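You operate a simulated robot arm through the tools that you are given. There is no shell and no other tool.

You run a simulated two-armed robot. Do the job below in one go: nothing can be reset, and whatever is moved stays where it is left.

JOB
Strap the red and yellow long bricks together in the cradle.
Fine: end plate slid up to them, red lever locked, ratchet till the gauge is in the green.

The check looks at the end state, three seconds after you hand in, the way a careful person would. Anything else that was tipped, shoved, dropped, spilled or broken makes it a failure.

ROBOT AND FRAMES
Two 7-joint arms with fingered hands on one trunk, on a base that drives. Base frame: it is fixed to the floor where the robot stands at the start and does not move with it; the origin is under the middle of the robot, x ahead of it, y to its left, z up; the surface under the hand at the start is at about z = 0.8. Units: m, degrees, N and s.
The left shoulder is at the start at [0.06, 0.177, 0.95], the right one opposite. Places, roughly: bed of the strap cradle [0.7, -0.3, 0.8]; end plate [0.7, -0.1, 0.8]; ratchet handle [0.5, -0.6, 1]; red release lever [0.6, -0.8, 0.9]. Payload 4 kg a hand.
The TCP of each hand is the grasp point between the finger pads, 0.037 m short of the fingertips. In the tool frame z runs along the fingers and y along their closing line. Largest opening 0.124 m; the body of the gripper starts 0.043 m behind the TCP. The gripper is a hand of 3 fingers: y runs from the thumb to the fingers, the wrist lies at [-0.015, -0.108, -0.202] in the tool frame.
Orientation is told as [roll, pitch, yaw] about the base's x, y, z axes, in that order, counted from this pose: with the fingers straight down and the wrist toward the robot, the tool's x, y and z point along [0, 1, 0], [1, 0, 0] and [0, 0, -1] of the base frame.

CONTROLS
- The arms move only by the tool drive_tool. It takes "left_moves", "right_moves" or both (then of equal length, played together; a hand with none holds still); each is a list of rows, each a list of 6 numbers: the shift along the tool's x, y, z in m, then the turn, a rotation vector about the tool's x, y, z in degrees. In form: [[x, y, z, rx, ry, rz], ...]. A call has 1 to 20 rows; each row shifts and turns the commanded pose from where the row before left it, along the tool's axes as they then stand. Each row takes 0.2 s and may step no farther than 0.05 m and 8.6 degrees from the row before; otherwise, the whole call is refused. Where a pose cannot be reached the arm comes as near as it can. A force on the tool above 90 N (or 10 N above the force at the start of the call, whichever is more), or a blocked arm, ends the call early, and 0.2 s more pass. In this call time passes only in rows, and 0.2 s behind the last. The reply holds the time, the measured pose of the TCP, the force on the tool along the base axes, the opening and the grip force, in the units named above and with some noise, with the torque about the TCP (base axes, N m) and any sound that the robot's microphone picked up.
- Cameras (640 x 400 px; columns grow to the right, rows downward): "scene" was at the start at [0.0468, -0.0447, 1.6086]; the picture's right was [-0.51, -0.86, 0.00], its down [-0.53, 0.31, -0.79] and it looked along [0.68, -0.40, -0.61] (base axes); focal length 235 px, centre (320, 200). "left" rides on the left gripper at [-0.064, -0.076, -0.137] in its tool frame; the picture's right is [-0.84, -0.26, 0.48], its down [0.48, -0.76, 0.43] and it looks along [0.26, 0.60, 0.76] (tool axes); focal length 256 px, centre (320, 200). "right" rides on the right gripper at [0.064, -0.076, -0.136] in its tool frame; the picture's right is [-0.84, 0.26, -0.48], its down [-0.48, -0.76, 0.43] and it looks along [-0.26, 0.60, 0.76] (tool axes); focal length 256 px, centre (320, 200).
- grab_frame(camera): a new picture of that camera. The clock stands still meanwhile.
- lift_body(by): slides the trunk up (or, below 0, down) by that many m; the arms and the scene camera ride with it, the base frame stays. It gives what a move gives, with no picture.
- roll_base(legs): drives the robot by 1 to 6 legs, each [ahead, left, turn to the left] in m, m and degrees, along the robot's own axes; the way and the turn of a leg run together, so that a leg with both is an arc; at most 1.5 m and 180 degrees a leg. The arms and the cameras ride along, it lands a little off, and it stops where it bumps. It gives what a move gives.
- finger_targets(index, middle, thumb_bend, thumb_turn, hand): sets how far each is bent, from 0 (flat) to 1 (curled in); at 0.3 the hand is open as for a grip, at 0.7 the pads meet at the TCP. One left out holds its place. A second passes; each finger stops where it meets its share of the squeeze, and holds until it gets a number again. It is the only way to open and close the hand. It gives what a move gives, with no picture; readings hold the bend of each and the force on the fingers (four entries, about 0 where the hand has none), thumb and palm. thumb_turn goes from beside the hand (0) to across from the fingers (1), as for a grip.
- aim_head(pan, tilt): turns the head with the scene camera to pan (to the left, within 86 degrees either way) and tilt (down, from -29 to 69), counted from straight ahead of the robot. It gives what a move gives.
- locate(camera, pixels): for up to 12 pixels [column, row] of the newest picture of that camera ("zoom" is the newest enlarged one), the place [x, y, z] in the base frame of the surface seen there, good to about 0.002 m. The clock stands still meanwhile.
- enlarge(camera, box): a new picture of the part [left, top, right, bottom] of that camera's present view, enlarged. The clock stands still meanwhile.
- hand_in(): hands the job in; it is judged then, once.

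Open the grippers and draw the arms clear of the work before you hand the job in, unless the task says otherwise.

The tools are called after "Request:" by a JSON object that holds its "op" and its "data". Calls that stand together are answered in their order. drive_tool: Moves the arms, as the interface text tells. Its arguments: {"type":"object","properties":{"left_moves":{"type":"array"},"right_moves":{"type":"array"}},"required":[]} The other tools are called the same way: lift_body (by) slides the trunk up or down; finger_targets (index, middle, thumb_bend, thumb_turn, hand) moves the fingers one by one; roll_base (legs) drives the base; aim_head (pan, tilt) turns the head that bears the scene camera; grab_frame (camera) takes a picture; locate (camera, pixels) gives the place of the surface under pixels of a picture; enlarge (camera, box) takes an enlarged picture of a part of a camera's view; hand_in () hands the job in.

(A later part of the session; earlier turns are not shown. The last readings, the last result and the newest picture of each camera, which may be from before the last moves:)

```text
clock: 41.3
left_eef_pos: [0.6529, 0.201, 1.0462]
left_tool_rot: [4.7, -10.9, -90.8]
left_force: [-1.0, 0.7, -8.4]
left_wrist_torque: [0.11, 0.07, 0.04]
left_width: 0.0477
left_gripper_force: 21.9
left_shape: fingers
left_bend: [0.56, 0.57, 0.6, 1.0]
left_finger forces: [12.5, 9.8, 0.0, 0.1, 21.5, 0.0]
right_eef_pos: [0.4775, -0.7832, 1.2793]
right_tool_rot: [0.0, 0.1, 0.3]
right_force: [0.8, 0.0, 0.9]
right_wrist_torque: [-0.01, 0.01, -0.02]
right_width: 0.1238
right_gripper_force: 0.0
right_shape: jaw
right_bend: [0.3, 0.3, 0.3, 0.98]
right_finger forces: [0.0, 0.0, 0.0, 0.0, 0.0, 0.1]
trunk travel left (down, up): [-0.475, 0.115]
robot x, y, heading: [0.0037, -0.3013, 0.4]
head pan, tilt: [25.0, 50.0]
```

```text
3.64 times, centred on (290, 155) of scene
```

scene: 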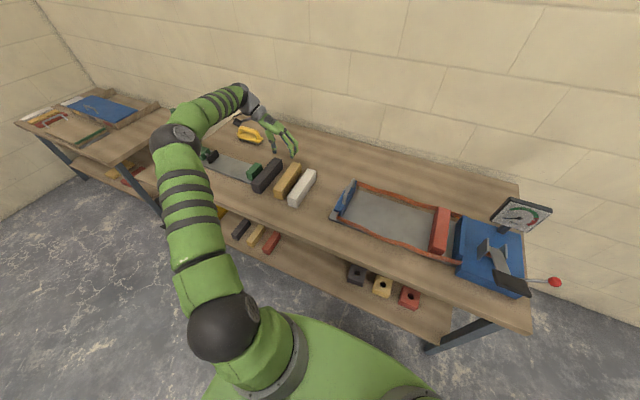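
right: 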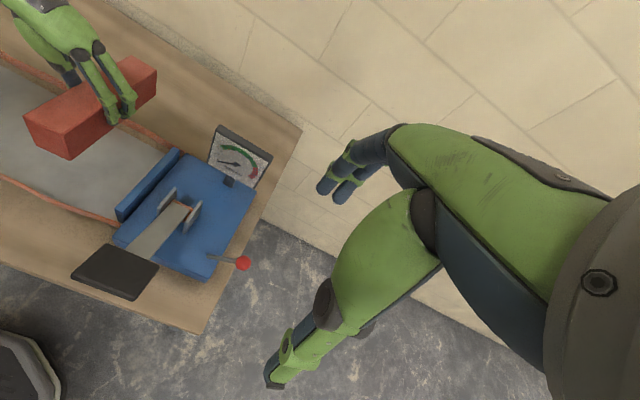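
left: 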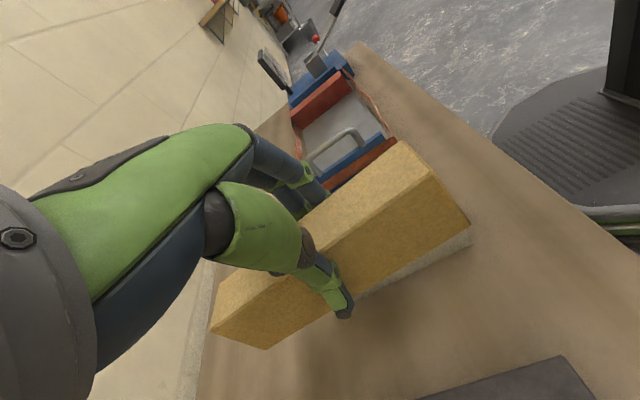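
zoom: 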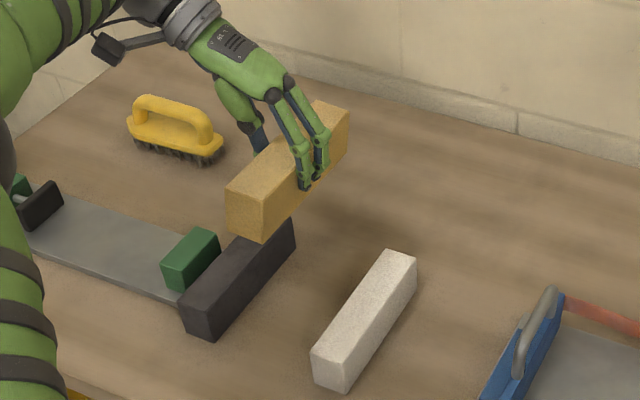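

The yellow brick is up; other bricks are unmoved. I measure its tilt from its corners in the left view: (400,143), (432,180), (345,190), (378,220), far (218,290), lower edge (466,222), (264,345).

Request:
{"op": "locate", "data": {"camera": "left", "pixels": [[400, 145], [432, 180], [345, 185], [378, 216], [222, 285], [265, 288], [466, 222], [264, 345], [400, 180], [380, 230], [440, 200], [400, 240]]}}

Request:
{"op": "locate", "data": {"camera": "zoom", "pixels": [[228, 195], [268, 205], [228, 230], [262, 240], [344, 110], [345, 145], [300, 195], [275, 160]]}}

```text
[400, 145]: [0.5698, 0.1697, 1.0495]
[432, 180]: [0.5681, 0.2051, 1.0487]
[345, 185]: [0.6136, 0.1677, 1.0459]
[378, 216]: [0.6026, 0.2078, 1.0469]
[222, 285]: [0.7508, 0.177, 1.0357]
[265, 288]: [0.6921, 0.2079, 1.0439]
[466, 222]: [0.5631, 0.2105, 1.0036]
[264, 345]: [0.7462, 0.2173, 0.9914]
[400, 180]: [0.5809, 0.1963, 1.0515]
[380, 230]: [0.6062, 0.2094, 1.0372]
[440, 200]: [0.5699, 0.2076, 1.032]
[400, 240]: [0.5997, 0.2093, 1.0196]
```

```text
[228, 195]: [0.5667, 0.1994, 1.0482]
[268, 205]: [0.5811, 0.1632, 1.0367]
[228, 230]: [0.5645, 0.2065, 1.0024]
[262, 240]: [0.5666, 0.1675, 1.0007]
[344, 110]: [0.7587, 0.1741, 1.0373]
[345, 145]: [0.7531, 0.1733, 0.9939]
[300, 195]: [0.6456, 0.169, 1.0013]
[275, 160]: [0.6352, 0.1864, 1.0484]
```

The yellow brick is level in roll, pitched about 3.8° (far end lower) and yawed +2°. I correct that and carry it 0.563 m toward −y, to about y=−0.375 for its centre.

Request:
{"op": "drive_tool", "data": {"left_moves": [[0, 0, -0.004, -0.16, 3.35, 2.68], [0.0005, 0.0153, 0.00304, 0, 0, 0], [0.00104, 0.03067, 0.00608, 0, 0, 0], [0.00104, 0.03067, 0.00608, 0, 0, 0], [0.00104, 0.03067, 0.00608, 0, 0, 0], [0.00104, 0.03067, 0.00608, 0, 0, 0], [0.00104, 0.03067, 0.00608, 0, 0, 0], [0.00104, 0.03067, 0.00608, 0, 0, 0], [0.00104, 0.03067, 0.00608, 0, 0, 0], [0.00104, 0.03067, 0.00608, 0, 0, 0], [0.00104, 0.03067, 0.00608, 0, 0, 0], [0.00104, 0.03067, 0.00608, 0, 0, 0], [0.00104, 0.03067, 0.00608, 0, 0, 0], [0.00104, 0.03067, 0.00608, 0, 0, 0], [0.00104, 0.03067, 0.00608, 0, 0, 0], [0.00104, 0.03067, 0.00608, 0, 0, 0], [0.00104, 0.03067, 0.00608, 0, 0, 0], [0.00104, 0.03067, 0.00608, 0, 0, 0], [0.00104, 0.03067, 0.00608, 0, 0, 0], [0.0005, 0.0153, 0.00304, 0, 0, 0]]}}

Request:
{"op": "aim_head", "data": {"pan": -12, "tilt": 50}}

Request:
{"op": "grab_frame", "data": {"camera": "left"}}

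Request:
{"op": "enlarge", "data": {"camera": "scene", "box": [220, 130, 420, 250]}}

```text
clock: 45.5
left_eef_pos: [0.6516, -0.3611, 1.0489]
left_tool_rot: [8.5, -10.7, -93.5]
left_force: [0.5, -0.2, -8.2]
left_wrist_torque: [0.09, 0.08, 0.02]
left_width: 0.0475
left_gripper_force: 22.3
left_shape: fingers
left_bend: [0.56, 0.58, 0.6, 1.0]
left_finger forces: [12.7, 10.1, 0.0, 0.1, 21.6, 0.0]
right_eef_pos: [0.4774, -0.7837, 1.279]
right_tool_rot: [0.0, 0.0, 0.3]
right_force: [-0.4, 0.0, -0.6]
right_wrist_torque: [0.01, 0.01, -0.01]
right_width: 0.1236
right_gripper_force: 0.1
right_shape: jaw
right_bend: [0.3, 0.3, 0.3, 0.98]
right_finger forces: [0.0, 0.0, 0.0, 0.0, 0.0, 0.0]
trunk travel left (down, up): [-0.475, 0.115]
robot x, y, heading: [0.0028, -0.3005, 0.3]
head pan, tilt: [25.0, 50.0]
```

```text
clock: 46.6
left_eef_pos: [0.6514, -0.3611, 1.0488]
left_tool_rot: [8.5, -10.7, -93.5]
left_force: [-0.4, -0.5, -8.2]
left_wrist_torque: [0.05, 0.1, 0.02]
left_width: 0.0474
left_gripper_force: 22.4
left_shape: fingers
left_bend: [0.56, 0.58, 0.6, 1.0]
left_finger forces: [12.6, 10.0, 0.1, 0.1, 21.7, 0.0]
right_eef_pos: [0.4777, -0.7836, 1.279]
right_tool_rot: [0.0, 0.0, 0.3]
right_force: [0.6, 0.0, -0.1]
right_wrist_torque: [0.01, 0.01, 0.02]
right_width: 0.1232
right_gripper_force: 0.1
right_shape: jaw
right_bend: [0.3, 0.3, 0.3, 0.98]
right_finger forces: [0.0, 0.0, 0.0, 0.0, 0.0, 0.0]
trunk travel left (down, up): [-0.475, 0.115]
robot x, y, heading: [0.0, -0.3004, 0.5]
head pan, tilt: [-12.0, 50.0]
```

```text
taken
```

left: 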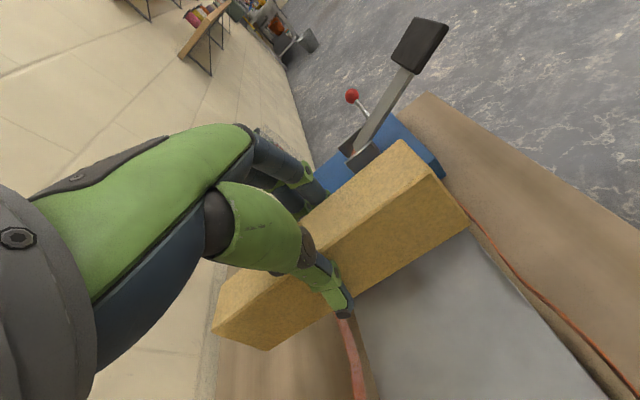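

```text
3.20 times, centred on (320, 190) of scene
```

zoom: 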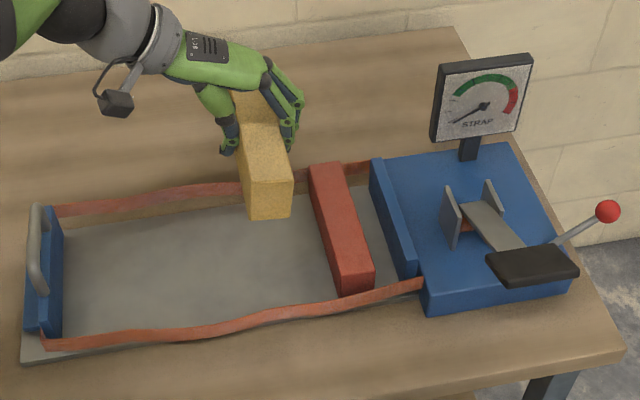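

I check the yellow brick's level and x-extent before lowering.

Request:
{"op": "locate", "data": {"camera": "left", "pixels": [[400, 145], [432, 180], [345, 185], [378, 216], [222, 287], [265, 289], [466, 222], [266, 346], [219, 333], [380, 230], [440, 200], [400, 240]]}}

Request:
{"op": "locate", "data": {"camera": "zoom", "pixels": [[248, 182], [290, 178], [250, 217], [290, 214], [268, 200], [313, 170], [340, 165], [340, 268], [370, 262], [345, 290], [372, 285]]}}

```text
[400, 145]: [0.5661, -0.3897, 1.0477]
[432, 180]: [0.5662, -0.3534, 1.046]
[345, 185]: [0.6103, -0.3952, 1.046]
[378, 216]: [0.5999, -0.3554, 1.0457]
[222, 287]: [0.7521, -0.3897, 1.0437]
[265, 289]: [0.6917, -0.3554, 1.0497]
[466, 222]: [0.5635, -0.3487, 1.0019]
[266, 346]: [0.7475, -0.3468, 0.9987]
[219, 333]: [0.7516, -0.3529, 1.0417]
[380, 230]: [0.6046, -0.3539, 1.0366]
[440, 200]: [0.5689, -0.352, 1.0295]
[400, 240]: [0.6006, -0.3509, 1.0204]
```

```text
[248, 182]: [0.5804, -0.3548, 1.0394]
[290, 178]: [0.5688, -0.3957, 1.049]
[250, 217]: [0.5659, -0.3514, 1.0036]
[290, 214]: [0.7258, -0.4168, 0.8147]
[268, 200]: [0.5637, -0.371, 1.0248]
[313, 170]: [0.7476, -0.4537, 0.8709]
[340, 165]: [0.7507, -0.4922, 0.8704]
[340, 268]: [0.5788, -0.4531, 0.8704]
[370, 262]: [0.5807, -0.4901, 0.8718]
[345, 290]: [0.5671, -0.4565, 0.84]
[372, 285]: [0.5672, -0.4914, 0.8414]
```

Level, x 0.563–0.751, centred between the straps. I lower it 0.16 m.

Request:
{"op": "drive_tool", "data": {"left_moves": [[-0.00331, -0.00429, 0.02221, 0, 0, 0], [-0.00331, -0.00429, 0.02221, 0, 0, 0], [-0.00331, -0.00429, 0.02221, 0, 0, 0], [-0.00331, -0.00429, 0.02221, 0, 0, 0], [-0.00331, -0.00429, 0.02221, 0, 0, 0], [-0.00331, -0.00429, 0.02221, 0, 0, 0], [-0.00331, -0.00429, 0.02221, 0, 0, 0]]}}

Request:
{"op": "enlarge", "data": {"camera": "scene", "box": [220, 130, 420, 250]}}

Request:
{"op": "enlarge", "data": {"camera": "left", "box": [160, 60, 560, 400]}}

```text
clock: 48.2
left_eef_pos: [0.6532, -0.359, 0.8891]
left_tool_rot: [8.5, -10.7, -93.4]
left_force: [0.2, -0.1, -8.4]
left_wrist_torque: [0.06, 0.1, 0.0]
left_width: 0.0474
left_gripper_force: 22.3
left_shape: fingers
left_bend: [0.56, 0.58, 0.6, 1.0]
left_finger forces: [12.5, 9.9, 0.0, 0.1, 21.7, 0.0]
right_eef_pos: [0.4782, -0.7834, 1.2792]
right_tool_rot: [0.1, 0.0, 0.2]
right_force: [0.1, -0.5, 0.7]
right_wrist_torque: [0.01, 0.0, -0.03]
right_width: 0.1234
right_gripper_force: 0.1
right_shape: jaw
right_bend: [0.3, 0.3, 0.3, 0.98]
right_finger forces: [0.1, 0.0, 0.0, 0.0, 0.0, 0.0]
trunk travel left (down, up): [-0.475, 0.115]
robot x, y, heading: [0.0017, -0.3039, 0.0]
head pan, tilt: [-12.0, 50.0]
```

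```text
3.20 times, centred on (320, 190) of scene
```

zoom: 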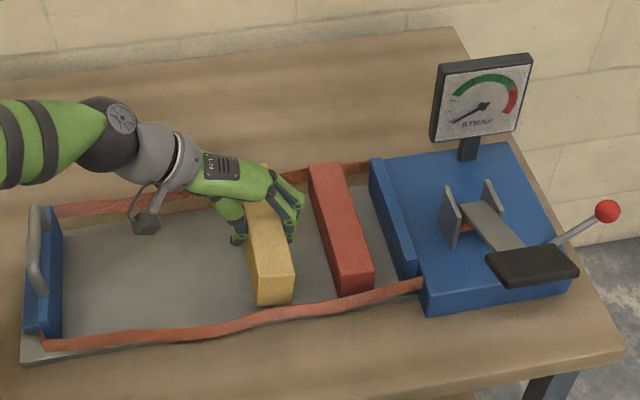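

```text
1.18 times, centred on (360, 230) of left
```

zoom: 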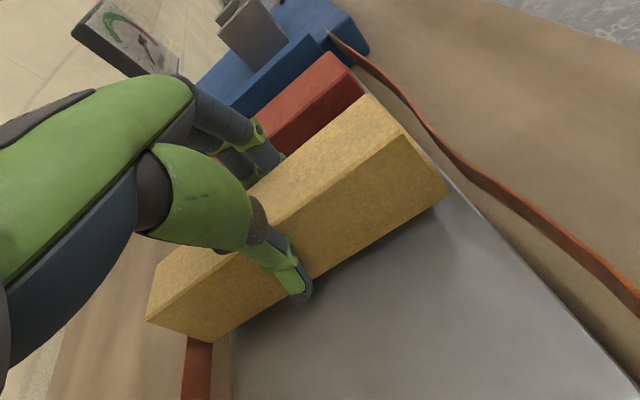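

Clear of red and both straps. I go down in 3.5 mm steps.

Request:
{"op": "drive_tool", "data": {"left_moves": [[-0.00051, -0.00066, 0.0034, 0, 0, 0], [-0.00051, -0.00066, 0.0034, 0, 0, 0], [-0.00051, -0.00066, 0.0034, 0, 0, 0]]}}

```text
clock: 49.0
left_eef_pos: [0.6513, -0.3578, 0.8791]
left_tool_rot: [8.5, -10.8, -93.5]
left_force: [-0.6, 0.0, -8.8]
left_wrist_torque: [0.1, 0.1, 0.01]
left_width: 0.0473
left_gripper_force: 22.2
left_shape: fingers
left_bend: [0.56, 0.58, 0.6, 1.0]
left_finger forces: [12.6, 10.0, 0.1, 0.0, 21.5, 0.0]
right_eef_pos: [0.477, -0.783, 1.2781]
right_tool_rot: [0.0, 0.0, 0.3]
right_force: [-0.1, -0.9, 1.0]
right_wrist_torque: [-0.02, 0.01, -0.02]
right_width: 0.1236
right_gripper_force: 0.0
right_shape: jaw
right_bend: [0.3, 0.3, 0.3, 0.98]
right_finger forces: [0.0, 0.0, 0.0, 0.1, 0.1, 0.0]
trunk travel left (down, up): [-0.475, 0.115]
robot x, y, heading: [0.0001, -0.3016, 0.3]
head pan, tilt: [-12.0, 50.0]
```

Still hanging free (−8.8 N). I continue in 2 mm steps.

Request:
{"op": "drive_tool", "data": {"left_moves": [[-0.00029, -0.00038, 0.00194, 0, 0, 0], [-0.00029, -0.00038, 0.00194, 0, 0, 0], [-0.00029, -0.00038, 0.00194, 0, 0, 0]]}}

```text
clock: 49.8
left_eef_pos: [0.653, -0.3597, 0.8714]
left_tool_rot: [8.5, -10.7, -93.5]
left_force: [-0.4, -0.2, -6.5]
left_wrist_torque: [0.05, -0.02, -0.01]
left_width: 0.0476
left_gripper_force: 22.0
left_shape: fingers
left_bend: [0.56, 0.58, 0.6, 1.0]
left_finger forces: [12.5, 9.9, 0.1, 0.1, 22.0, 0.1]
right_eef_pos: [0.476, -0.7842, 1.2785]
right_tool_rot: [0.0, 0.1, 0.3]
right_force: [0.5, 0.5, 0.3]
right_wrist_torque: [0.01, -0.02, -0.01]
right_width: 0.1236
right_gripper_force: 0.0
right_shape: jaw
right_bend: [0.3, 0.3, 0.3, 0.98]
right_finger forces: [0.0, 0.0, 0.1, 0.1, 0.0, 0.0]
trunk travel left (down, up): [-0.475, 0.115]
robot x, y, heading: [0.0, -0.3054, 0.5]
head pan, tilt: [-12.0, 50.0]
```

The brick begins to touch. Two more 1.5 mm steps to seat it.

Request:
{"op": "drive_tool", "data": {"left_moves": [[-0.00022, -0.00028, 0.00146, 0, 0, 0], [-0.00022, -0.00028, 0.00146, 0, 0, 0]]}}

```text
clock: 50.4
left_eef_pos: [0.6527, -0.3586, 0.8709]
left_tool_rot: [8.8, -10.8, -93.5]
left_force: [0.4, 3.6, 7.8]
left_wrist_torque: [-0.2, 0.01, 0.0]
left_width: 0.0473
left_gripper_force: 23.4
left_shape: fingers
left_bend: [0.56, 0.57, 0.6, 1.0]
left_finger forces: [11.7, 9.7, 0.0, 0.0, 25.7, 0.0]
right_eef_pos: [0.4765, -0.7829, 1.2796]
right_tool_rot: [0.0, 0.0, 0.4]
right_force: [-0.2, -0.3, -0.2]
right_wrist_torque: [0.02, 0.0, 0.04]
right_width: 0.1237
right_gripper_force: 0.1
right_shape: jaw
right_bend: [0.3, 0.3, 0.3, 0.98]
right_finger forces: [0.0, 0.0, 0.0, 0.0, 0.0, 0.1]
trunk travel left (down, up): [-0.475, 0.115]
robot x, y, heading: [0.0017, -0.3008, 0.4]
head pan, tilt: [-12.0, 50.0]
```

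Seated (+7.8 N). I release the yellow brick.

Request:
{"op": "finger_targets", "data": {"hand": "left", "index": 0.48, "middle": 0.48, "thumb_bend": 0.45}}

Request:
{"op": "enlarge", "data": {"camera": "scene", "box": [220, 130, 420, 250]}}

Request:
{"op": "enlarge", "data": {"camera": "left", "box": [160, 60, 560, 400]}}

```text
clock: 51.4
left_eef_pos: [0.6528, -0.3598, 0.8691]
left_tool_rot: [8.4, -10.7, -93.5]
left_force: [0.2, 0.2, 0.2]
left_wrist_torque: [-0.04, -0.01, -0.02]
left_width: 0.073
left_gripper_force: 0.0
left_shape: fingers
left_bend: [0.48, 0.48, 0.45, 0.99]
left_finger forces: [0.1, 0.0, 0.0, 0.0, 0.0, 0.0]
right_eef_pos: [0.4769, -0.784, 1.2796]
right_tool_rot: [0.0, 0.1, 0.3]
right_force: [0.1, -0.1, -0.9]
right_wrist_torque: [0.0, -0.04, 0.03]
right_width: 0.1237
right_gripper_force: 0.0
right_shape: jaw
right_bend: [0.3, 0.3, 0.3, 0.98]
right_finger forces: [0.1, 0.0, 0.0, 0.0, 0.0, 0.0]
trunk travel left (down, up): [-0.475, 0.115]
robot x, y, heading: [-0.0029, -0.3017, 0.2]
head pan, tilt: [-12.0, 50.0]
```

```text
3.20 times, centred on (320, 190) of scene
```

zoom: 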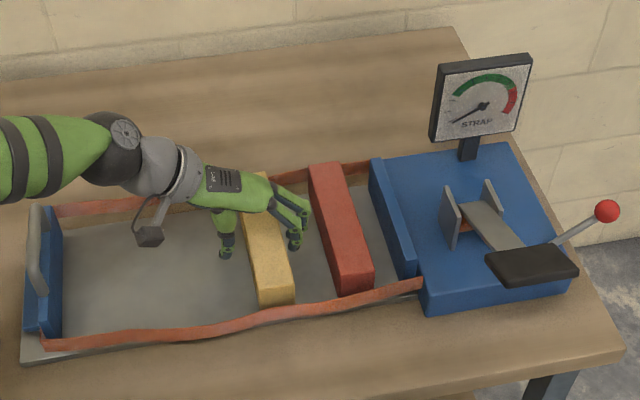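

```text
1.18 times, centred on (360, 230) of left
```

zoom: 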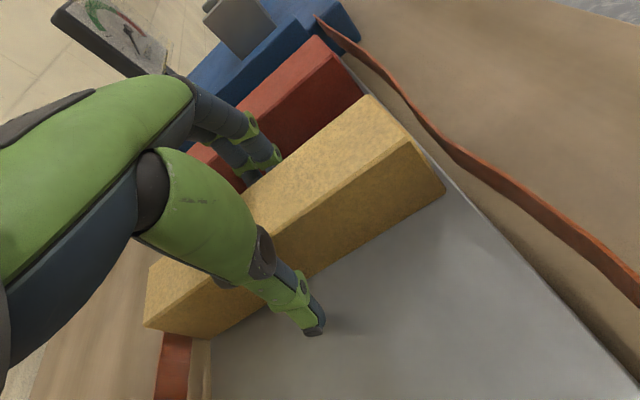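

Both bricks sit in the bed. I lift the hand straight up 0.2 m and take out its tilt so it points straight down with yaw −90°.

Request:
{"op": "drive_tool", "data": {"left_moves": [[0.00145, 0.00188, -0.0097, 0, 0, 0], [0.00289, 0.00376, -0.01943, 0, 0, 0], [0.00289, 0.00376, -0.01943, 0, 0, 0], [0.00289, 0.00376, -0.01943, 0, 0, 0], [0.00289, 0.00376, -0.01943, 0, 0, 0], [0.00289, 0.00376, -0.01943, 0, 0, 0], [0.00289, 0.00376, -0.01943, 0, 0, 0], [0.00289, 0.00376, -0.01943, 0, 0, 0], [0.00289, 0.00376, -0.01943, 0, 0, 0], [0.00289, 0.00376, -0.01943, 0, 0, 0], [0, 0, 0, 5.35, -4.2, -1.75], [0, 0, 0, 5.35, -4.2, -1.75]]}}

Request:
{"op": "grab_frame", "data": {"camera": "scene"}}

Request:
{"op": "grab_frame", "data": {"camera": "left"}}

```text
clock: 54.0
left_eef_pos: [0.6519, -0.361, 1.0581]
left_tool_rot: [-0.3, -0.2, -89.2]
left_force: [0.2, 1.4, -0.1]
left_wrist_torque: [-0.01, 0.01, 0.01]
left_width: 0.0729
left_gripper_force: 0.1
left_shape: fingers
left_bend: [0.48, 0.48, 0.45, 0.99]
left_finger forces: [0.1, 0.0, 0.0, 0.0, 0.1, 0.0]
right_eef_pos: [0.4768, -0.7844, 1.2792]
right_tool_rot: [0.0, 0.0, 0.4]
right_force: [-0.2, 0.3, 0.3]
right_wrist_torque: [0.0, 0.01, 0.01]
right_width: 0.1234
right_gripper_force: 0.0
right_shape: jaw
right_bend: [0.3, 0.3, 0.3, 0.98]
right_finger forces: [0.1, 0.1, 0.0, 0.1, 0.1, 0.0]
trunk travel left (down, up): [-0.475, 0.115]
robot x, y, heading: [0.0033, -0.3026, 0.5]
head pan, tilt: [-12.0, 50.0]
```

```text
taken
```

scene: 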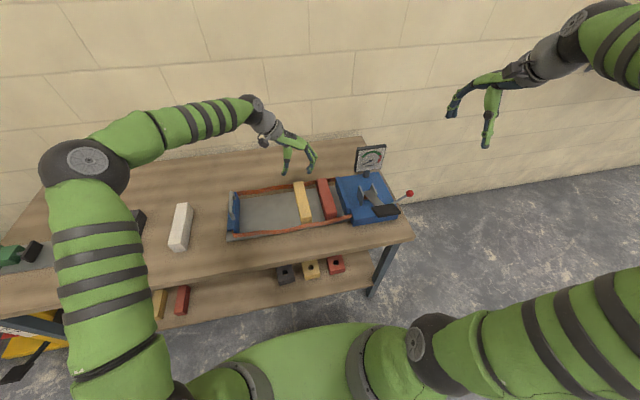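

```text
taken
```

left: 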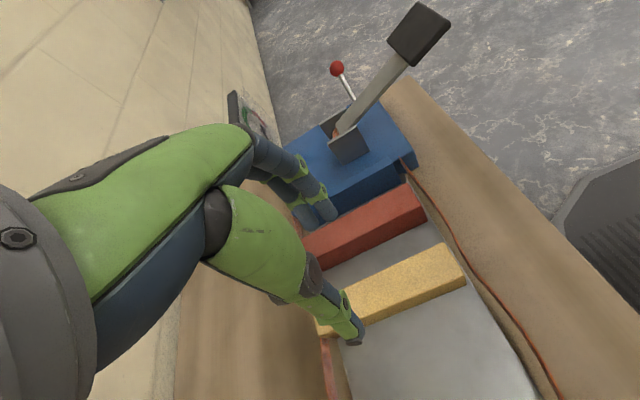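

Both bricks lie flat between the straps. I move the left hand above the end plate's handle, to about (0.655, −0.10, 1.02).

Request:
{"op": "drive_tool", "data": {"left_moves": [[0.0004, -0.0326, 0.005, 0, 0, 0.1], [0.0004, -0.0326, 0.005, 0, 0, 0.1], [0.0004, -0.0326, 0.005, 0, 0, 0.1], [0.0004, -0.0326, 0.005, 0, 0, 0.1], [0.0004, -0.0326, 0.005, 0, 0, 0.1], [0.0004, -0.0326, 0.005, 0, 0, 0.1], [0.0004, -0.0326, 0.005, 0, 0, 0.1], [0.0004, -0.0326, 0.005, 0, 0, 0.1]]}}

Request:
{"op": "grab_frame", "data": {"camera": "left"}}

Request:
{"op": "enlarge", "data": {"camera": "scene", "box": [200, 150, 300, 260]}}

```text
clock: 55.8
left_eef_pos: [0.6512, -0.101, 1.02]
left_tool_rot: [-0.3, -0.4, -90.0]
left_force: [-0.3, -0.6, 0.2]
left_wrist_torque: [0.0, -0.04, 0.01]
left_width: 0.0731
left_gripper_force: 0.0
left_shape: fingers
left_bend: [0.48, 0.48, 0.45, 0.99]
left_finger forces: [0.0, 0.0, 0.0, 0.0, 0.1, 0.1]
right_eef_pos: [0.4753, -0.7833, 1.2796]
right_tool_rot: [-0.1, 0.1, 0.3]
right_force: [0.2, -0.3, 0.4]
right_wrist_torque: [0.0, 0.02, 0.0]
right_width: 0.1234
right_gripper_force: 0.0
right_shape: jaw
right_bend: [0.3, 0.3, 0.3, 0.98]
right_finger forces: [0.1, 0.0, 0.1, 0.0, 0.0, 0.0]
trunk travel left (down, up): [-0.475, 0.115]
robot x, y, heading: [0.0015, -0.303, 0.2]
head pan, tilt: [-12.0, 50.0]
```

```text
taken
```

left: 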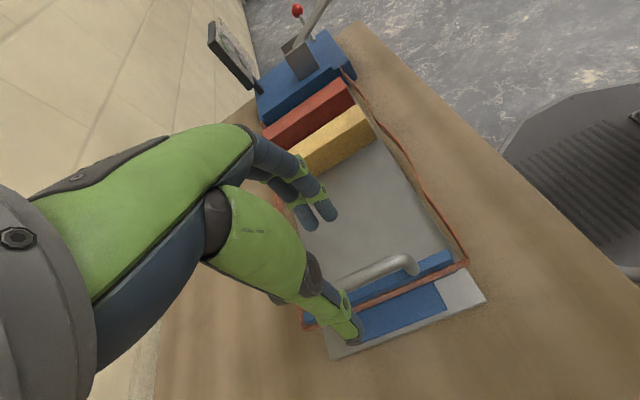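

```text
3.64 times, centred on (250, 205) of scene
```

zoom: 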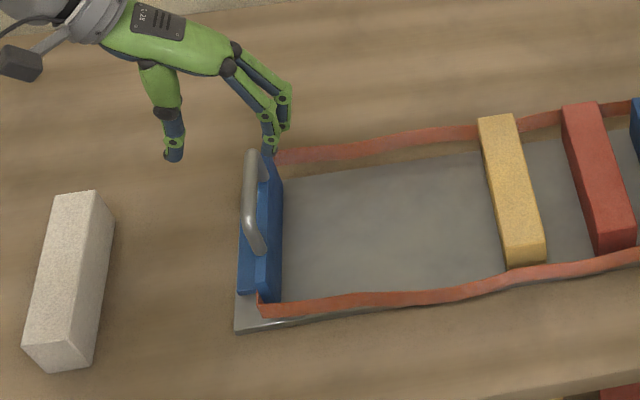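

I locate the handle bar and plate precisely in both views: bar at (385,270), leg end (412,268), plate top (440,262), foot (400,315).

Request:
{"op": "locate", "data": {"camera": "left", "pixels": [[400, 259], [385, 267], [365, 275], [412, 270], [445, 258], [430, 265], [400, 312], [370, 285], [425, 281], [460, 285], [385, 261], [385, 273]]}}

Request:
{"op": "locate", "data": {"camera": "zoom", "pixels": [[250, 160], [249, 200], [255, 245], [263, 250], [270, 190], [278, 280], [262, 290], [245, 285], [251, 220]]}}

```text
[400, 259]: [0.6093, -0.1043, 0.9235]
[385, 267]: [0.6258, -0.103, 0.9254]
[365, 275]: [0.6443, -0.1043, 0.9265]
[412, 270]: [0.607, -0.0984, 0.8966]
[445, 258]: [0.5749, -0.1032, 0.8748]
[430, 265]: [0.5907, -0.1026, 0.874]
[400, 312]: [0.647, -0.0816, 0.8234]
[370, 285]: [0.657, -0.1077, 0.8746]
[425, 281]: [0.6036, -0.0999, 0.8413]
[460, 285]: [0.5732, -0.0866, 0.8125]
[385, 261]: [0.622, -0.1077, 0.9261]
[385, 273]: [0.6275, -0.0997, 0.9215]
```

```text
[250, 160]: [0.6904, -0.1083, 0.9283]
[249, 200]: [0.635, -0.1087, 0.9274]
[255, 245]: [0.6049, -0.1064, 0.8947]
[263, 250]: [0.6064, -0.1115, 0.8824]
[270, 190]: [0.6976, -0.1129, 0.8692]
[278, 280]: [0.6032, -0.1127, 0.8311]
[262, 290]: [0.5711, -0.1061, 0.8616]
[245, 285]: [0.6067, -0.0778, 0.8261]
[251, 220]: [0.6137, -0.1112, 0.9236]
```

The handle bar is at y≈−0.106, z≈0.92, x 0.605–0.70; plate top z≈0.875. I descend to TCP (0.652, −0.106, 0.927) with the fingers straddling the bar.

Request:
{"op": "drive_tool", "data": {"left_moves": [[0.0002, 0.00125, 0.02325, 0, 0, 0], [0.0002, 0.00125, 0.02325, 0, 0, 0], [0.0002, 0.00125, 0.02325, 0, 0, 0], [0.0002, 0.00125, 0.02325, 0, 0, 0]]}}

Request:
{"op": "enlarge", "data": {"camera": "left", "box": [200, 120, 520, 360]}}

Request:
{"op": "enlarge", "data": {"camera": "scene", "box": [200, 150, 300, 260]}}

```text
clock: 56.8
left_eef_pos: [0.6561, -0.1058, 0.9237]
left_tool_rot: [-0.3, -0.3, -90.1]
left_force: [0.6, -0.1, -0.1]
left_wrist_torque: [0.03, 0.0, 0.0]
left_width: 0.0732
left_gripper_force: 0.1
left_shape: fingers
left_bend: [0.48, 0.48, 0.45, 0.99]
left_finger forces: [0.1, 0.0, 0.0, 0.0, 0.0, 0.0]
right_eef_pos: [0.4768, -0.7837, 1.2797]
right_tool_rot: [0.0, 0.0, 0.3]
right_force: [-0.6, 0.3, 0.2]
right_wrist_torque: [0.01, -0.03, 0.01]
right_width: 0.1235
right_gripper_force: 0.1
right_shape: jaw
right_bend: [0.3, 0.3, 0.3, 0.98]
right_finger forces: [0.0, 0.0, 0.0, 0.0, 0.0, 0.0]
trunk travel left (down, up): [-0.475, 0.115]
robot x, y, heading: [0.0015, -0.3018, 0.1]
head pan, tilt: [-12.0, 50.0]
```

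```text
1.67 times, centred on (360, 240) of left
```

zoom: 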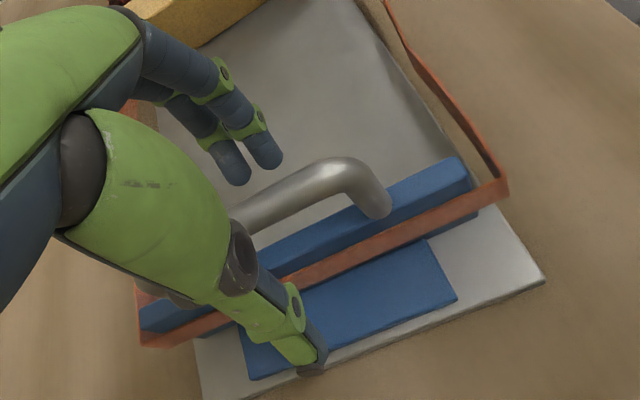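

```text
3.64 times, centred on (250, 205) of scene
```

zoom: 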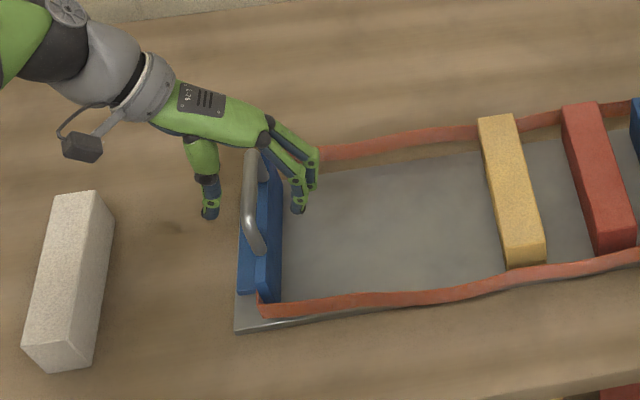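

The fingers straddle the handle bar. I close on it.

Request:
{"op": "finger_targets", "data": {"hand": "left", "index": 0.7, "middle": 0.7, "thumb_bend": 0.7}}

Request:
{"op": "enlarge", "data": {"camera": "left", "box": [200, 120, 520, 360]}}

Request:
{"op": "enlarge", "data": {"camera": "scene", "box": [200, 150, 300, 260]}}

```text
clock: 57.8
left_eef_pos: [0.6539, -0.1048, 0.9254]
left_tool_rot: [-0.4, -0.2, -90.1]
left_force: [0.3, 1.0, -4.5]
left_wrist_torque: [0.05, 0.01, -0.02]
left_width: 0.0063
left_gripper_force: 3.0
left_shape: fingers
left_bend: [0.69, 0.7, 0.69, 1.0]
left_finger forces: [2.5, 0.0, 0.0, 0.1, 3.2, 0.0]
right_eef_pos: [0.4783, -0.7841, 1.2786]
right_tool_rot: [0.0, 0.1, 0.3]
right_force: [-0.5, -0.7, -0.6]
right_wrist_torque: [-0.04, 0.03, 0.0]
right_width: 0.1238
right_gripper_force: 0.0
right_shape: jaw
right_bend: [0.3, 0.3, 0.3, 0.98]
right_finger forces: [0.0, 0.0, 0.0, 0.0, 0.1, 0.0]
trunk travel left (down, up): [-0.475, 0.115]
robot x, y, heading: [0.002, -0.2978, 0.6]
head pan, tilt: [-12.0, 50.0]
```

```text
1.67 times, centred on (360, 240) of left
```

zoom: 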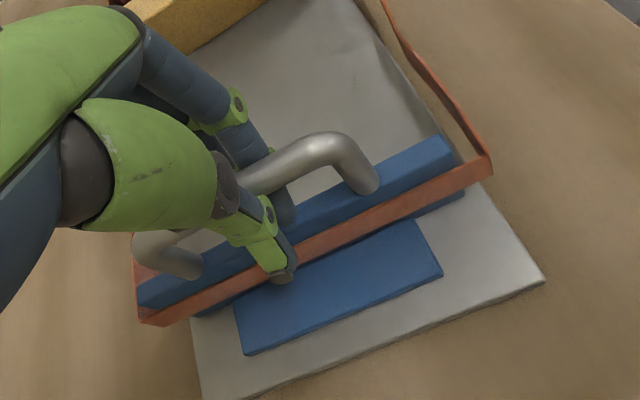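

```text
3.64 times, centred on (250, 205) of scene
```

zoom: 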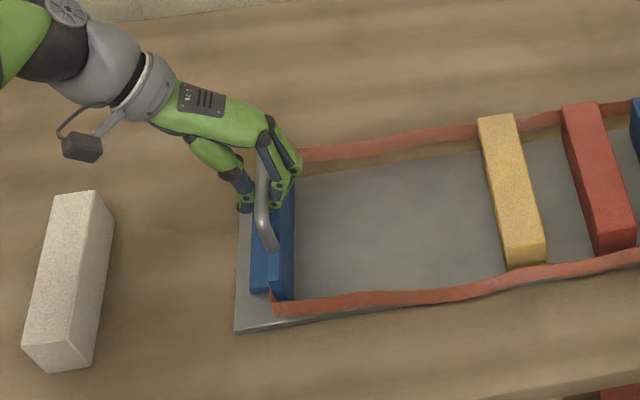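

The end plate moves easily (it slid ~1 cm as the hand closed) and the bar is caged by the fingers. I slide it 0.2 m toward −y.

Request:
{"op": "drive_tool", "data": {"left_moves": [[0, 0.01, 0, 0, 0, 0], [0, 0.02, 0, 0, 0, 0], [0, 0.02, 0, 0, 0, 0], [0, 0.02, 0, 0, 0, 0], [0, 0.02, 0, 0, 0, 0], [0, 0.02, 0, 0, 0, 0], [0, 0.02, 0, 0, 0, 0], [0, 0.02, 0, 0, 0, 0], [0, 0.02, 0, 0, 0, 0], [0, 0.02, 0, 0, 0, 0]]}}

Request:
{"op": "enlarge", "data": {"camera": "scene", "box": [220, 130, 420, 250]}}

Request:
{"op": "enlarge", "data": {"camera": "left", "box": [200, 80, 560, 360]}}

```text
clock: 60.0
left_eef_pos: [0.6515, -0.2967, 0.9271]
left_tool_rot: [-0.4, -0.3, -90.1]
left_force: [2.1, 0.8, -4.2]
left_wrist_torque: [0.06, -0.07, 0.08]
left_width: 0.0068
left_gripper_force: 3.5
left_shape: fingers
left_bend: [0.69, 0.7, 0.69, 1.0]
left_finger forces: [3.8, 0.0, 0.0, 0.0, 2.8, 0.0]
right_eef_pos: [0.4761, -0.7843, 1.2788]
right_tool_rot: [0.0, 0.0, 0.2]
right_force: [0.0, -1.2, 0.5]
right_wrist_torque: [0.02, -0.05, 0.0]
right_width: 0.1236
right_gripper_force: 0.2
right_shape: jaw
right_bend: [0.3, 0.3, 0.3, 0.98]
right_finger forces: [0.1, 0.0, 0.1, 0.0, 0.1, 0.0]
trunk travel left (down, up): [-0.475, 0.115]
robot x, y, heading: [0.0014, -0.3013, 0.5]
head pan, tilt: [-12.0, 50.0]
```

```text
3.20 times, centred on (320, 190) of scene
```

zoom: 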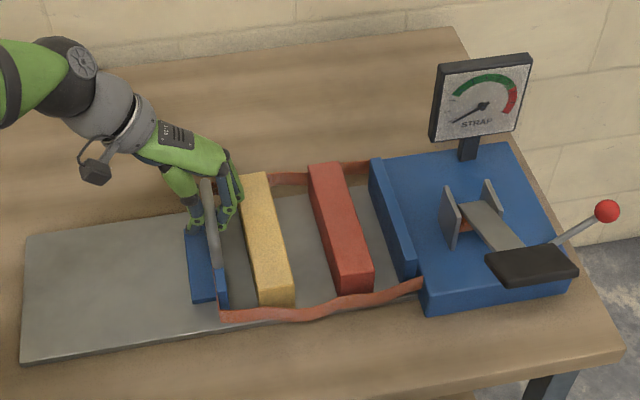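

```text
1.43 times, centred on (380, 220) of left
```

zoom: 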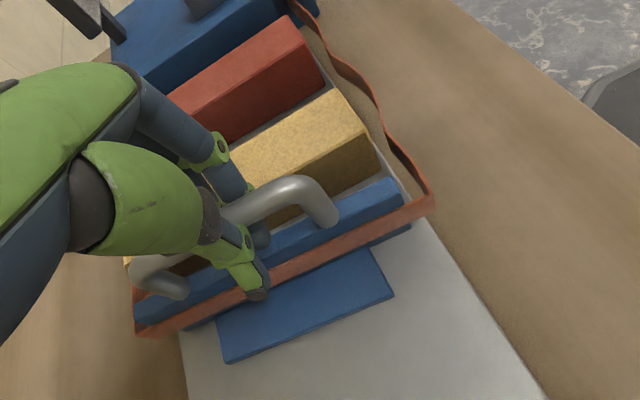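

Sliding works and the strap bulges outward only. I go on 0.06 m in 1 cm rows, to meet the yellow brick and push it along.

Request:
{"op": "drive_tool", "data": {"left_moves": [[0, 0.01, 0, 0, 0, 0], [0, 0.01, 0, 0, 0, 0], [0, 0.01, 0, 0, 0, 0], [0, 0.01, 0, 0, 0, 0], [0, 0.01, 0, 0, 0, 0], [0, 0.01, 0, 0, 0, 0]]}}

Request:
{"op": "enlarge", "data": {"camera": "scene", "box": [220, 130, 420, 250]}}

Request:
{"op": "enlarge", "data": {"camera": "left", "box": [200, 80, 560, 360]}}

```text
clock: 61.4
left_eef_pos: [0.6526, -0.3573, 0.9251]
left_tool_rot: [-0.2, -0.4, -90.1]
left_force: [0.8, 3.9, 3.1]
left_wrist_torque: [0.04, 0.0, 0.0]
left_width: 0.0062
left_gripper_force: 3.6
left_shape: fingers
left_bend: [0.69, 0.7, 0.69, 1.0]
left_finger forces: [1.9, 0.0, 0.1, 0.1, 5.7, 0.0]
right_eef_pos: [0.4767, -0.7839, 1.28]
right_tool_rot: [0.0, 0.1, 0.3]
right_force: [1.2, -0.5, 0.4]
right_wrist_torque: [-0.01, -0.01, 0.01]
right_width: 0.1235
right_gripper_force: 0.0
right_shape: jaw
right_bend: [0.3, 0.3, 0.3, 0.98]
right_finger forces: [0.1, 0.0, 0.0, 0.0, 0.1, 0.1]
trunk travel left (down, up): [-0.475, 0.115]
robot x, y, heading: [-0.0002, -0.3008, 0.3]
head pan, tilt: [-12.0, 50.0]
```

```text
3.20 times, centred on (320, 190) of scene
```

zoom: 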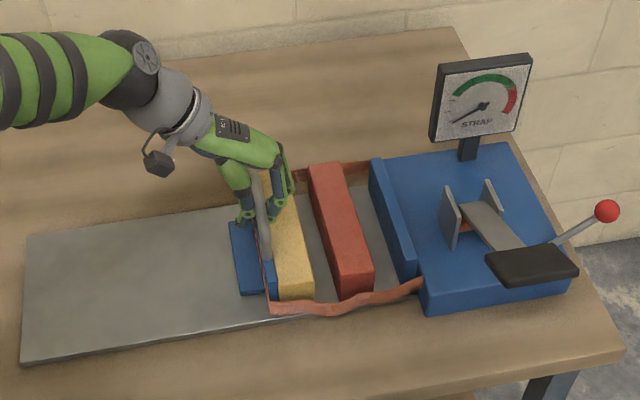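

```text
1.43 times, centred on (380, 220) of left
```

zoom: 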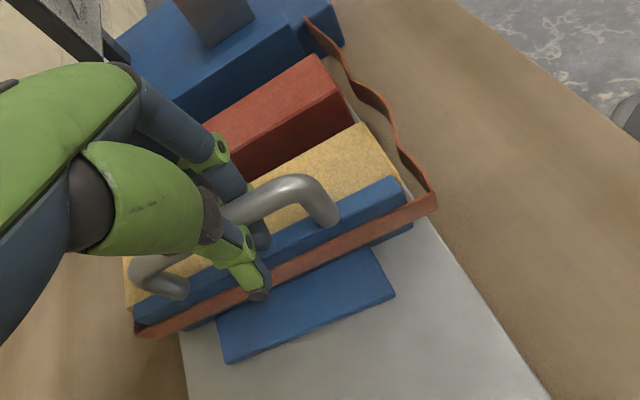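

The plate is pushing the yellow brick (4 N). I push on by 0.06 m.

Request:
{"op": "drive_tool", "data": {"left_moves": [[0, 0.01, 0, 0, 0, 0], [0, 0.01, 0, 0, 0, 0], [0, 0.01, 0, 0, 0, 0], [0, 0.01, 0, 0, 0, 0], [0, 0.01, 0, 0, 0, 0], [0, 0.01, 0, 0, 0, 0]]}}

Request:
{"op": "enlarge", "data": {"camera": "scene", "box": [220, 130, 420, 250]}}

Request:
{"op": "enlarge", "data": {"camera": "left", "box": [200, 80, 560, 360]}}

```text
clock: 62.8
left_eef_pos: [0.6528, -0.4149, 0.9252]
left_tool_rot: [-0.3, -0.3, -90.0]
left_force: [0.0, 7.3, 1.4]
left_wrist_torque: [0.05, -0.01, -0.04]
left_width: 0.007
left_gripper_force: 4.3
left_shape: fingers
left_bend: [0.7, 0.7, 0.68, 1.0]
left_finger forces: [1.0, 0.0, 0.0, 0.0, 7.1, 0.0]
right_eef_pos: [0.4759, -0.7836, 1.2792]
right_tool_rot: [0.1, 0.0, 0.3]
right_force: [-0.1, -0.7, 0.6]
right_wrist_torque: [-0.01, -0.01, -0.01]
right_width: 0.1235
right_gripper_force: 0.0
right_shape: jaw
right_bend: [0.3, 0.3, 0.3, 0.98]
right_finger forces: [0.1, 0.1, 0.1, 0.0, 0.1, 0.0]
trunk travel left (down, up): [-0.475, 0.115]
robot x, y, heading: [0.003, -0.3032, 0.5]
head pan, tilt: [-12.0, 50.0]
```

```text
3.20 times, centred on (320, 190) of scene
```

zoom: 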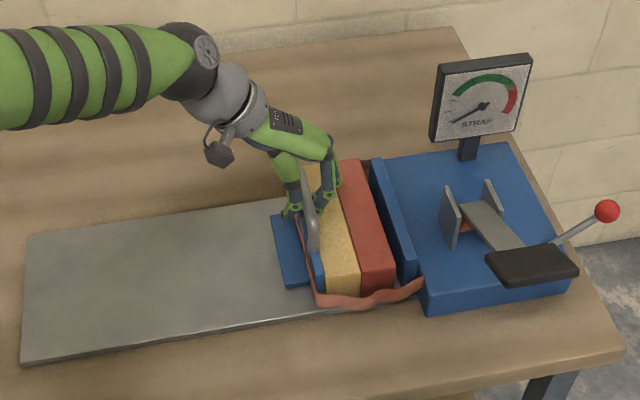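

```text
1.43 times, centred on (380, 220) of left
```

zoom: 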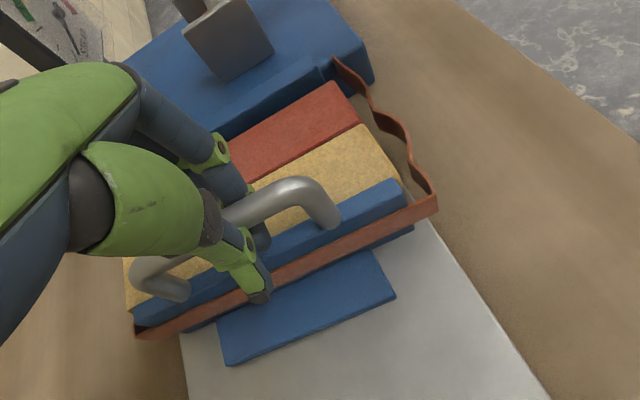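

Red and yellow are pressed together; a small gap to the wall remains. I continue in 5 mm steps and watch the force rise.

Request:
{"op": "drive_tool", "data": {"left_moves": [[0, 0.005, 0, 0, 0, 0], [0, 0.005, 0, 0, 0, 0], [0, 0.005, 0, 0, 0, 0]]}}

Request:
{"op": "enlarge", "data": {"camera": "left", "box": [200, 80, 560, 360]}}

```text
clock: 63.6
left_eef_pos: [0.654, -0.4287, 0.9262]
left_tool_rot: [-0.3, -0.2, -90.0]
left_force: [-3.3, 12.0, 1.5]
left_wrist_torque: [0.08, 0.02, -0.06]
left_width: 0.0083
left_gripper_force: 6.0
left_shape: fingers
left_bend: [0.7, 0.7, 0.67, 1.0]
left_finger forces: [0.1, 0.0, 0.0, 0.0, 12.1, 0.0]
right_eef_pos: [0.4765, -0.7823, 1.2795]
right_tool_rot: [0.0, 0.0, 0.3]
right_force: [0.1, 0.2, -0.9]
right_wrist_torque: [-0.01, 0.03, 0.01]
right_width: 0.1237
right_gripper_force: 0.0
right_shape: jaw
right_bend: [0.3, 0.3, 0.3, 0.98]
right_finger forces: [0.0, 0.0, 0.1, 0.0, 0.1, 0.0]
trunk travel left (down, up): [-0.475, 0.115]
robot x, y, heading: [0.0036, -0.3025, 0.8]
head pan, tilt: [-12.0, 50.0]
```

```text
1.43 times, centred on (380, 220) of left
```

zoom: 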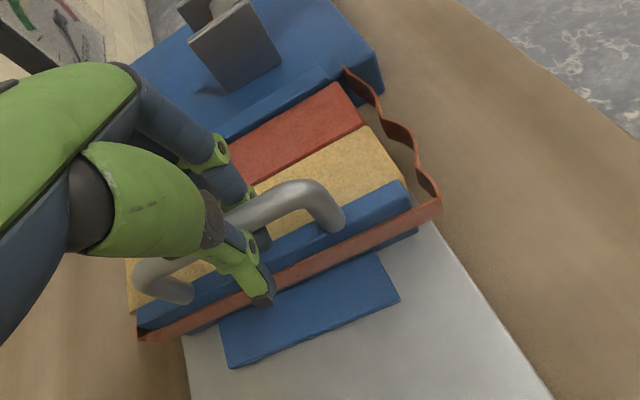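

Force is 12 N and the red brick nears the wall. Further small steps.

Request:
{"op": "drive_tool", "data": {"left_moves": [[0, 0.004, 0, 0, 0, 0], [0, 0.004, 0, 0, 0, 0]]}}

Request:
{"op": "enlarge", "data": {"camera": "left", "box": [200, 80, 560, 360]}}

Request:
{"op": "enlarge", "data": {"camera": "scene", "box": [290, 150, 370, 240]}}

```text
clock: 64.2
left_eef_pos: [0.6539, -0.4346, 0.9258]
left_tool_rot: [-0.1, -0.2, -89.9]
left_force: [-5.1, 24.2, 10.4]
left_wrist_torque: [0.23, 0.08, -0.05]
left_width: 0.0141
left_gripper_force: 13.2
left_shape: fingers
left_bend: [0.7, 0.7, 0.64, 1.0]
left_finger forces: [0.1, 0.1, 0.1, 0.0, 26.0, 0.1]
right_eef_pos: [0.4773, -0.7809, 1.2794]
right_tool_rot: [-0.1, -0.1, 0.5]
right_force: [-1.2, 0.4, 0.2]
right_wrist_torque: [0.0, -0.02, 0.03]
right_width: 0.1239
right_gripper_force: 0.0
right_shape: jaw
right_bend: [0.3, 0.3, 0.3, 0.98]
right_finger forces: [0.0, 0.0, 0.1, 0.0, 0.0, 0.1]
trunk travel left (down, up): [-0.475, 0.115]
robot x, y, heading: [-0.0008, -0.3026, 0.6]
head pan, tilt: [-12.0, 50.0]
```

```text
1.43 times, centred on (380, 220) of left
```

zoom: 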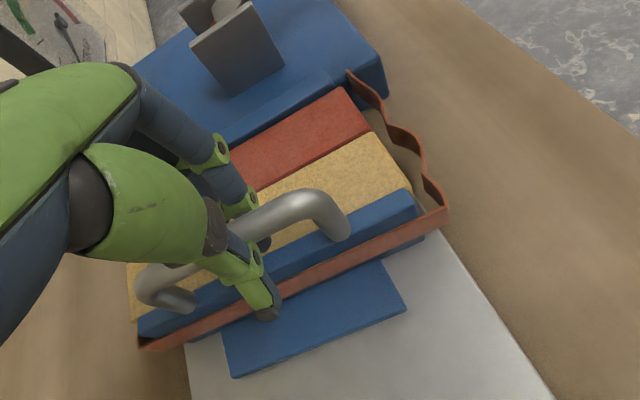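

```text
4.44 times, centred on (330, 195) of scene
```

zoom: 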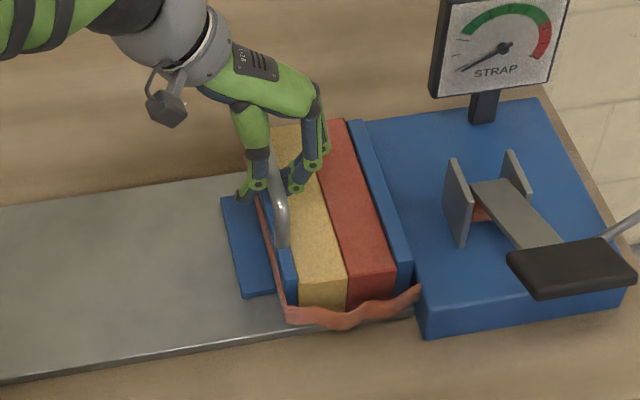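

The stack is against the wall (force rose to 24 N, no gap seen). I back off 3 mm, open the hand and raise it, then check that the plate stays.

Request:
{"op": "drive_tool", "data": {"left_moves": [[0, -0.003, 0, 0, 0, 0]]}}

Request:
{"op": "finger_targets", "data": {"hand": "left", "index": 0.5, "middle": 0.5, "thumb_bend": 0.45}}

Request:
{"op": "enlarge", "data": {"camera": "left", "box": [200, 80, 560, 360]}}

Request:
{"op": "enlarge", "data": {"camera": "scene", "box": [290, 150, 370, 240]}}

```text
clock: 64.6
left_eef_pos: [0.6538, -0.4342, 0.9256]
left_tool_rot: [-0.1, -0.4, -90.0]
left_force: [-2.1, 20.5, 11.4]
left_wrist_torque: [0.22, 0.03, -0.05]
left_width: 0.0145
left_gripper_force: 10.1
left_shape: fingers
left_bend: [0.7, 0.7, 0.64, 1.0]
left_finger forces: [0.0, 0.0, 0.0, 0.1, 21.4, 0.0]
right_eef_pos: [0.475, -0.7833, 1.2804]
right_tool_rot: [-0.1, 0.0, 0.2]
right_force: [-0.8, -0.2, -0.3]
right_wrist_torque: [0.01, 0.02, 0.01]
right_width: 0.1234
right_gripper_force: 0.1
right_shape: jaw
right_bend: [0.3, 0.3, 0.3, 0.98]
right_finger forces: [0.0, 0.1, 0.1, 0.0, 0.0, 0.0]
trunk travel left (down, up): [-0.475, 0.115]
robot x, y, heading: [-0.0, -0.3015, 0.4]
head pan, tilt: [-12.0, 50.0]
```

```text
clock: 65.6
left_eef_pos: [0.6542, -0.4343, 0.9251]
left_tool_rot: [-0.3, -0.2, -90.1]
left_force: [-0.1, -0.1, 0.4]
left_wrist_torque: [-0.02, 0.0, -0.05]
left_width: 0.0694
left_gripper_force: 0.1
left_shape: fingers
left_bend: [0.5, 0.5, 0.45, 0.99]
left_finger forces: [0.0, 0.0, 0.0, 0.1, 0.0, 0.0]
right_eef_pos: [0.4772, -0.7839, 1.2788]
right_tool_rot: [0.0, 0.0, 0.3]
right_force: [-0.5, 0.0, -0.3]
right_wrist_torque: [-0.02, 0.0, 0.01]
right_width: 0.1237
right_gripper_force: 0.0
right_shape: jaw
right_bend: [0.3, 0.3, 0.3, 0.98]
right_finger forces: [0.0, 0.1, 0.0, 0.0, 0.1, 0.1]
trunk travel left (down, up): [-0.475, 0.115]
robot x, y, heading: [0.0061, -0.2993, 0.5]
head pan, tilt: [-12.0, 50.0]
```

```text
1.43 times, centred on (380, 220) of left
```

zoom: 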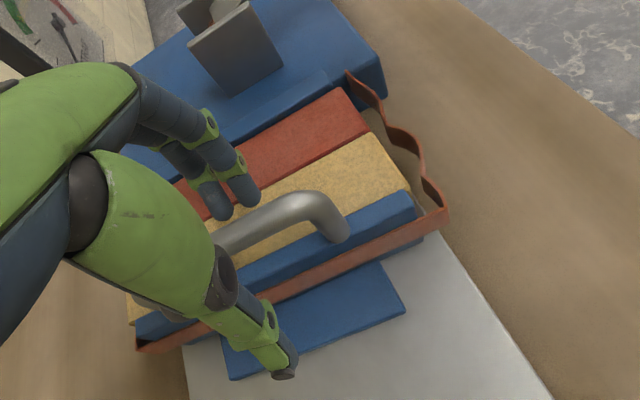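

```text
4.44 times, centred on (330, 195) of scene
```

zoom: 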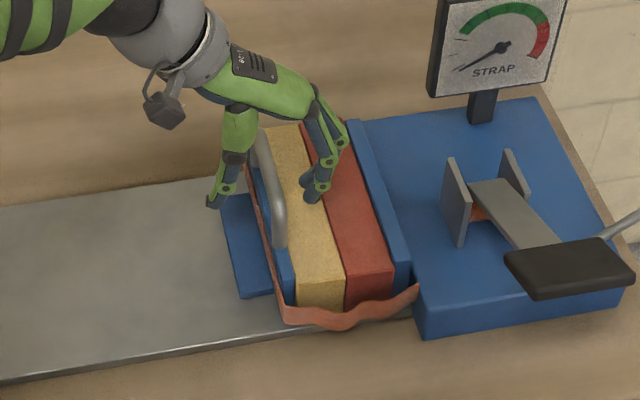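

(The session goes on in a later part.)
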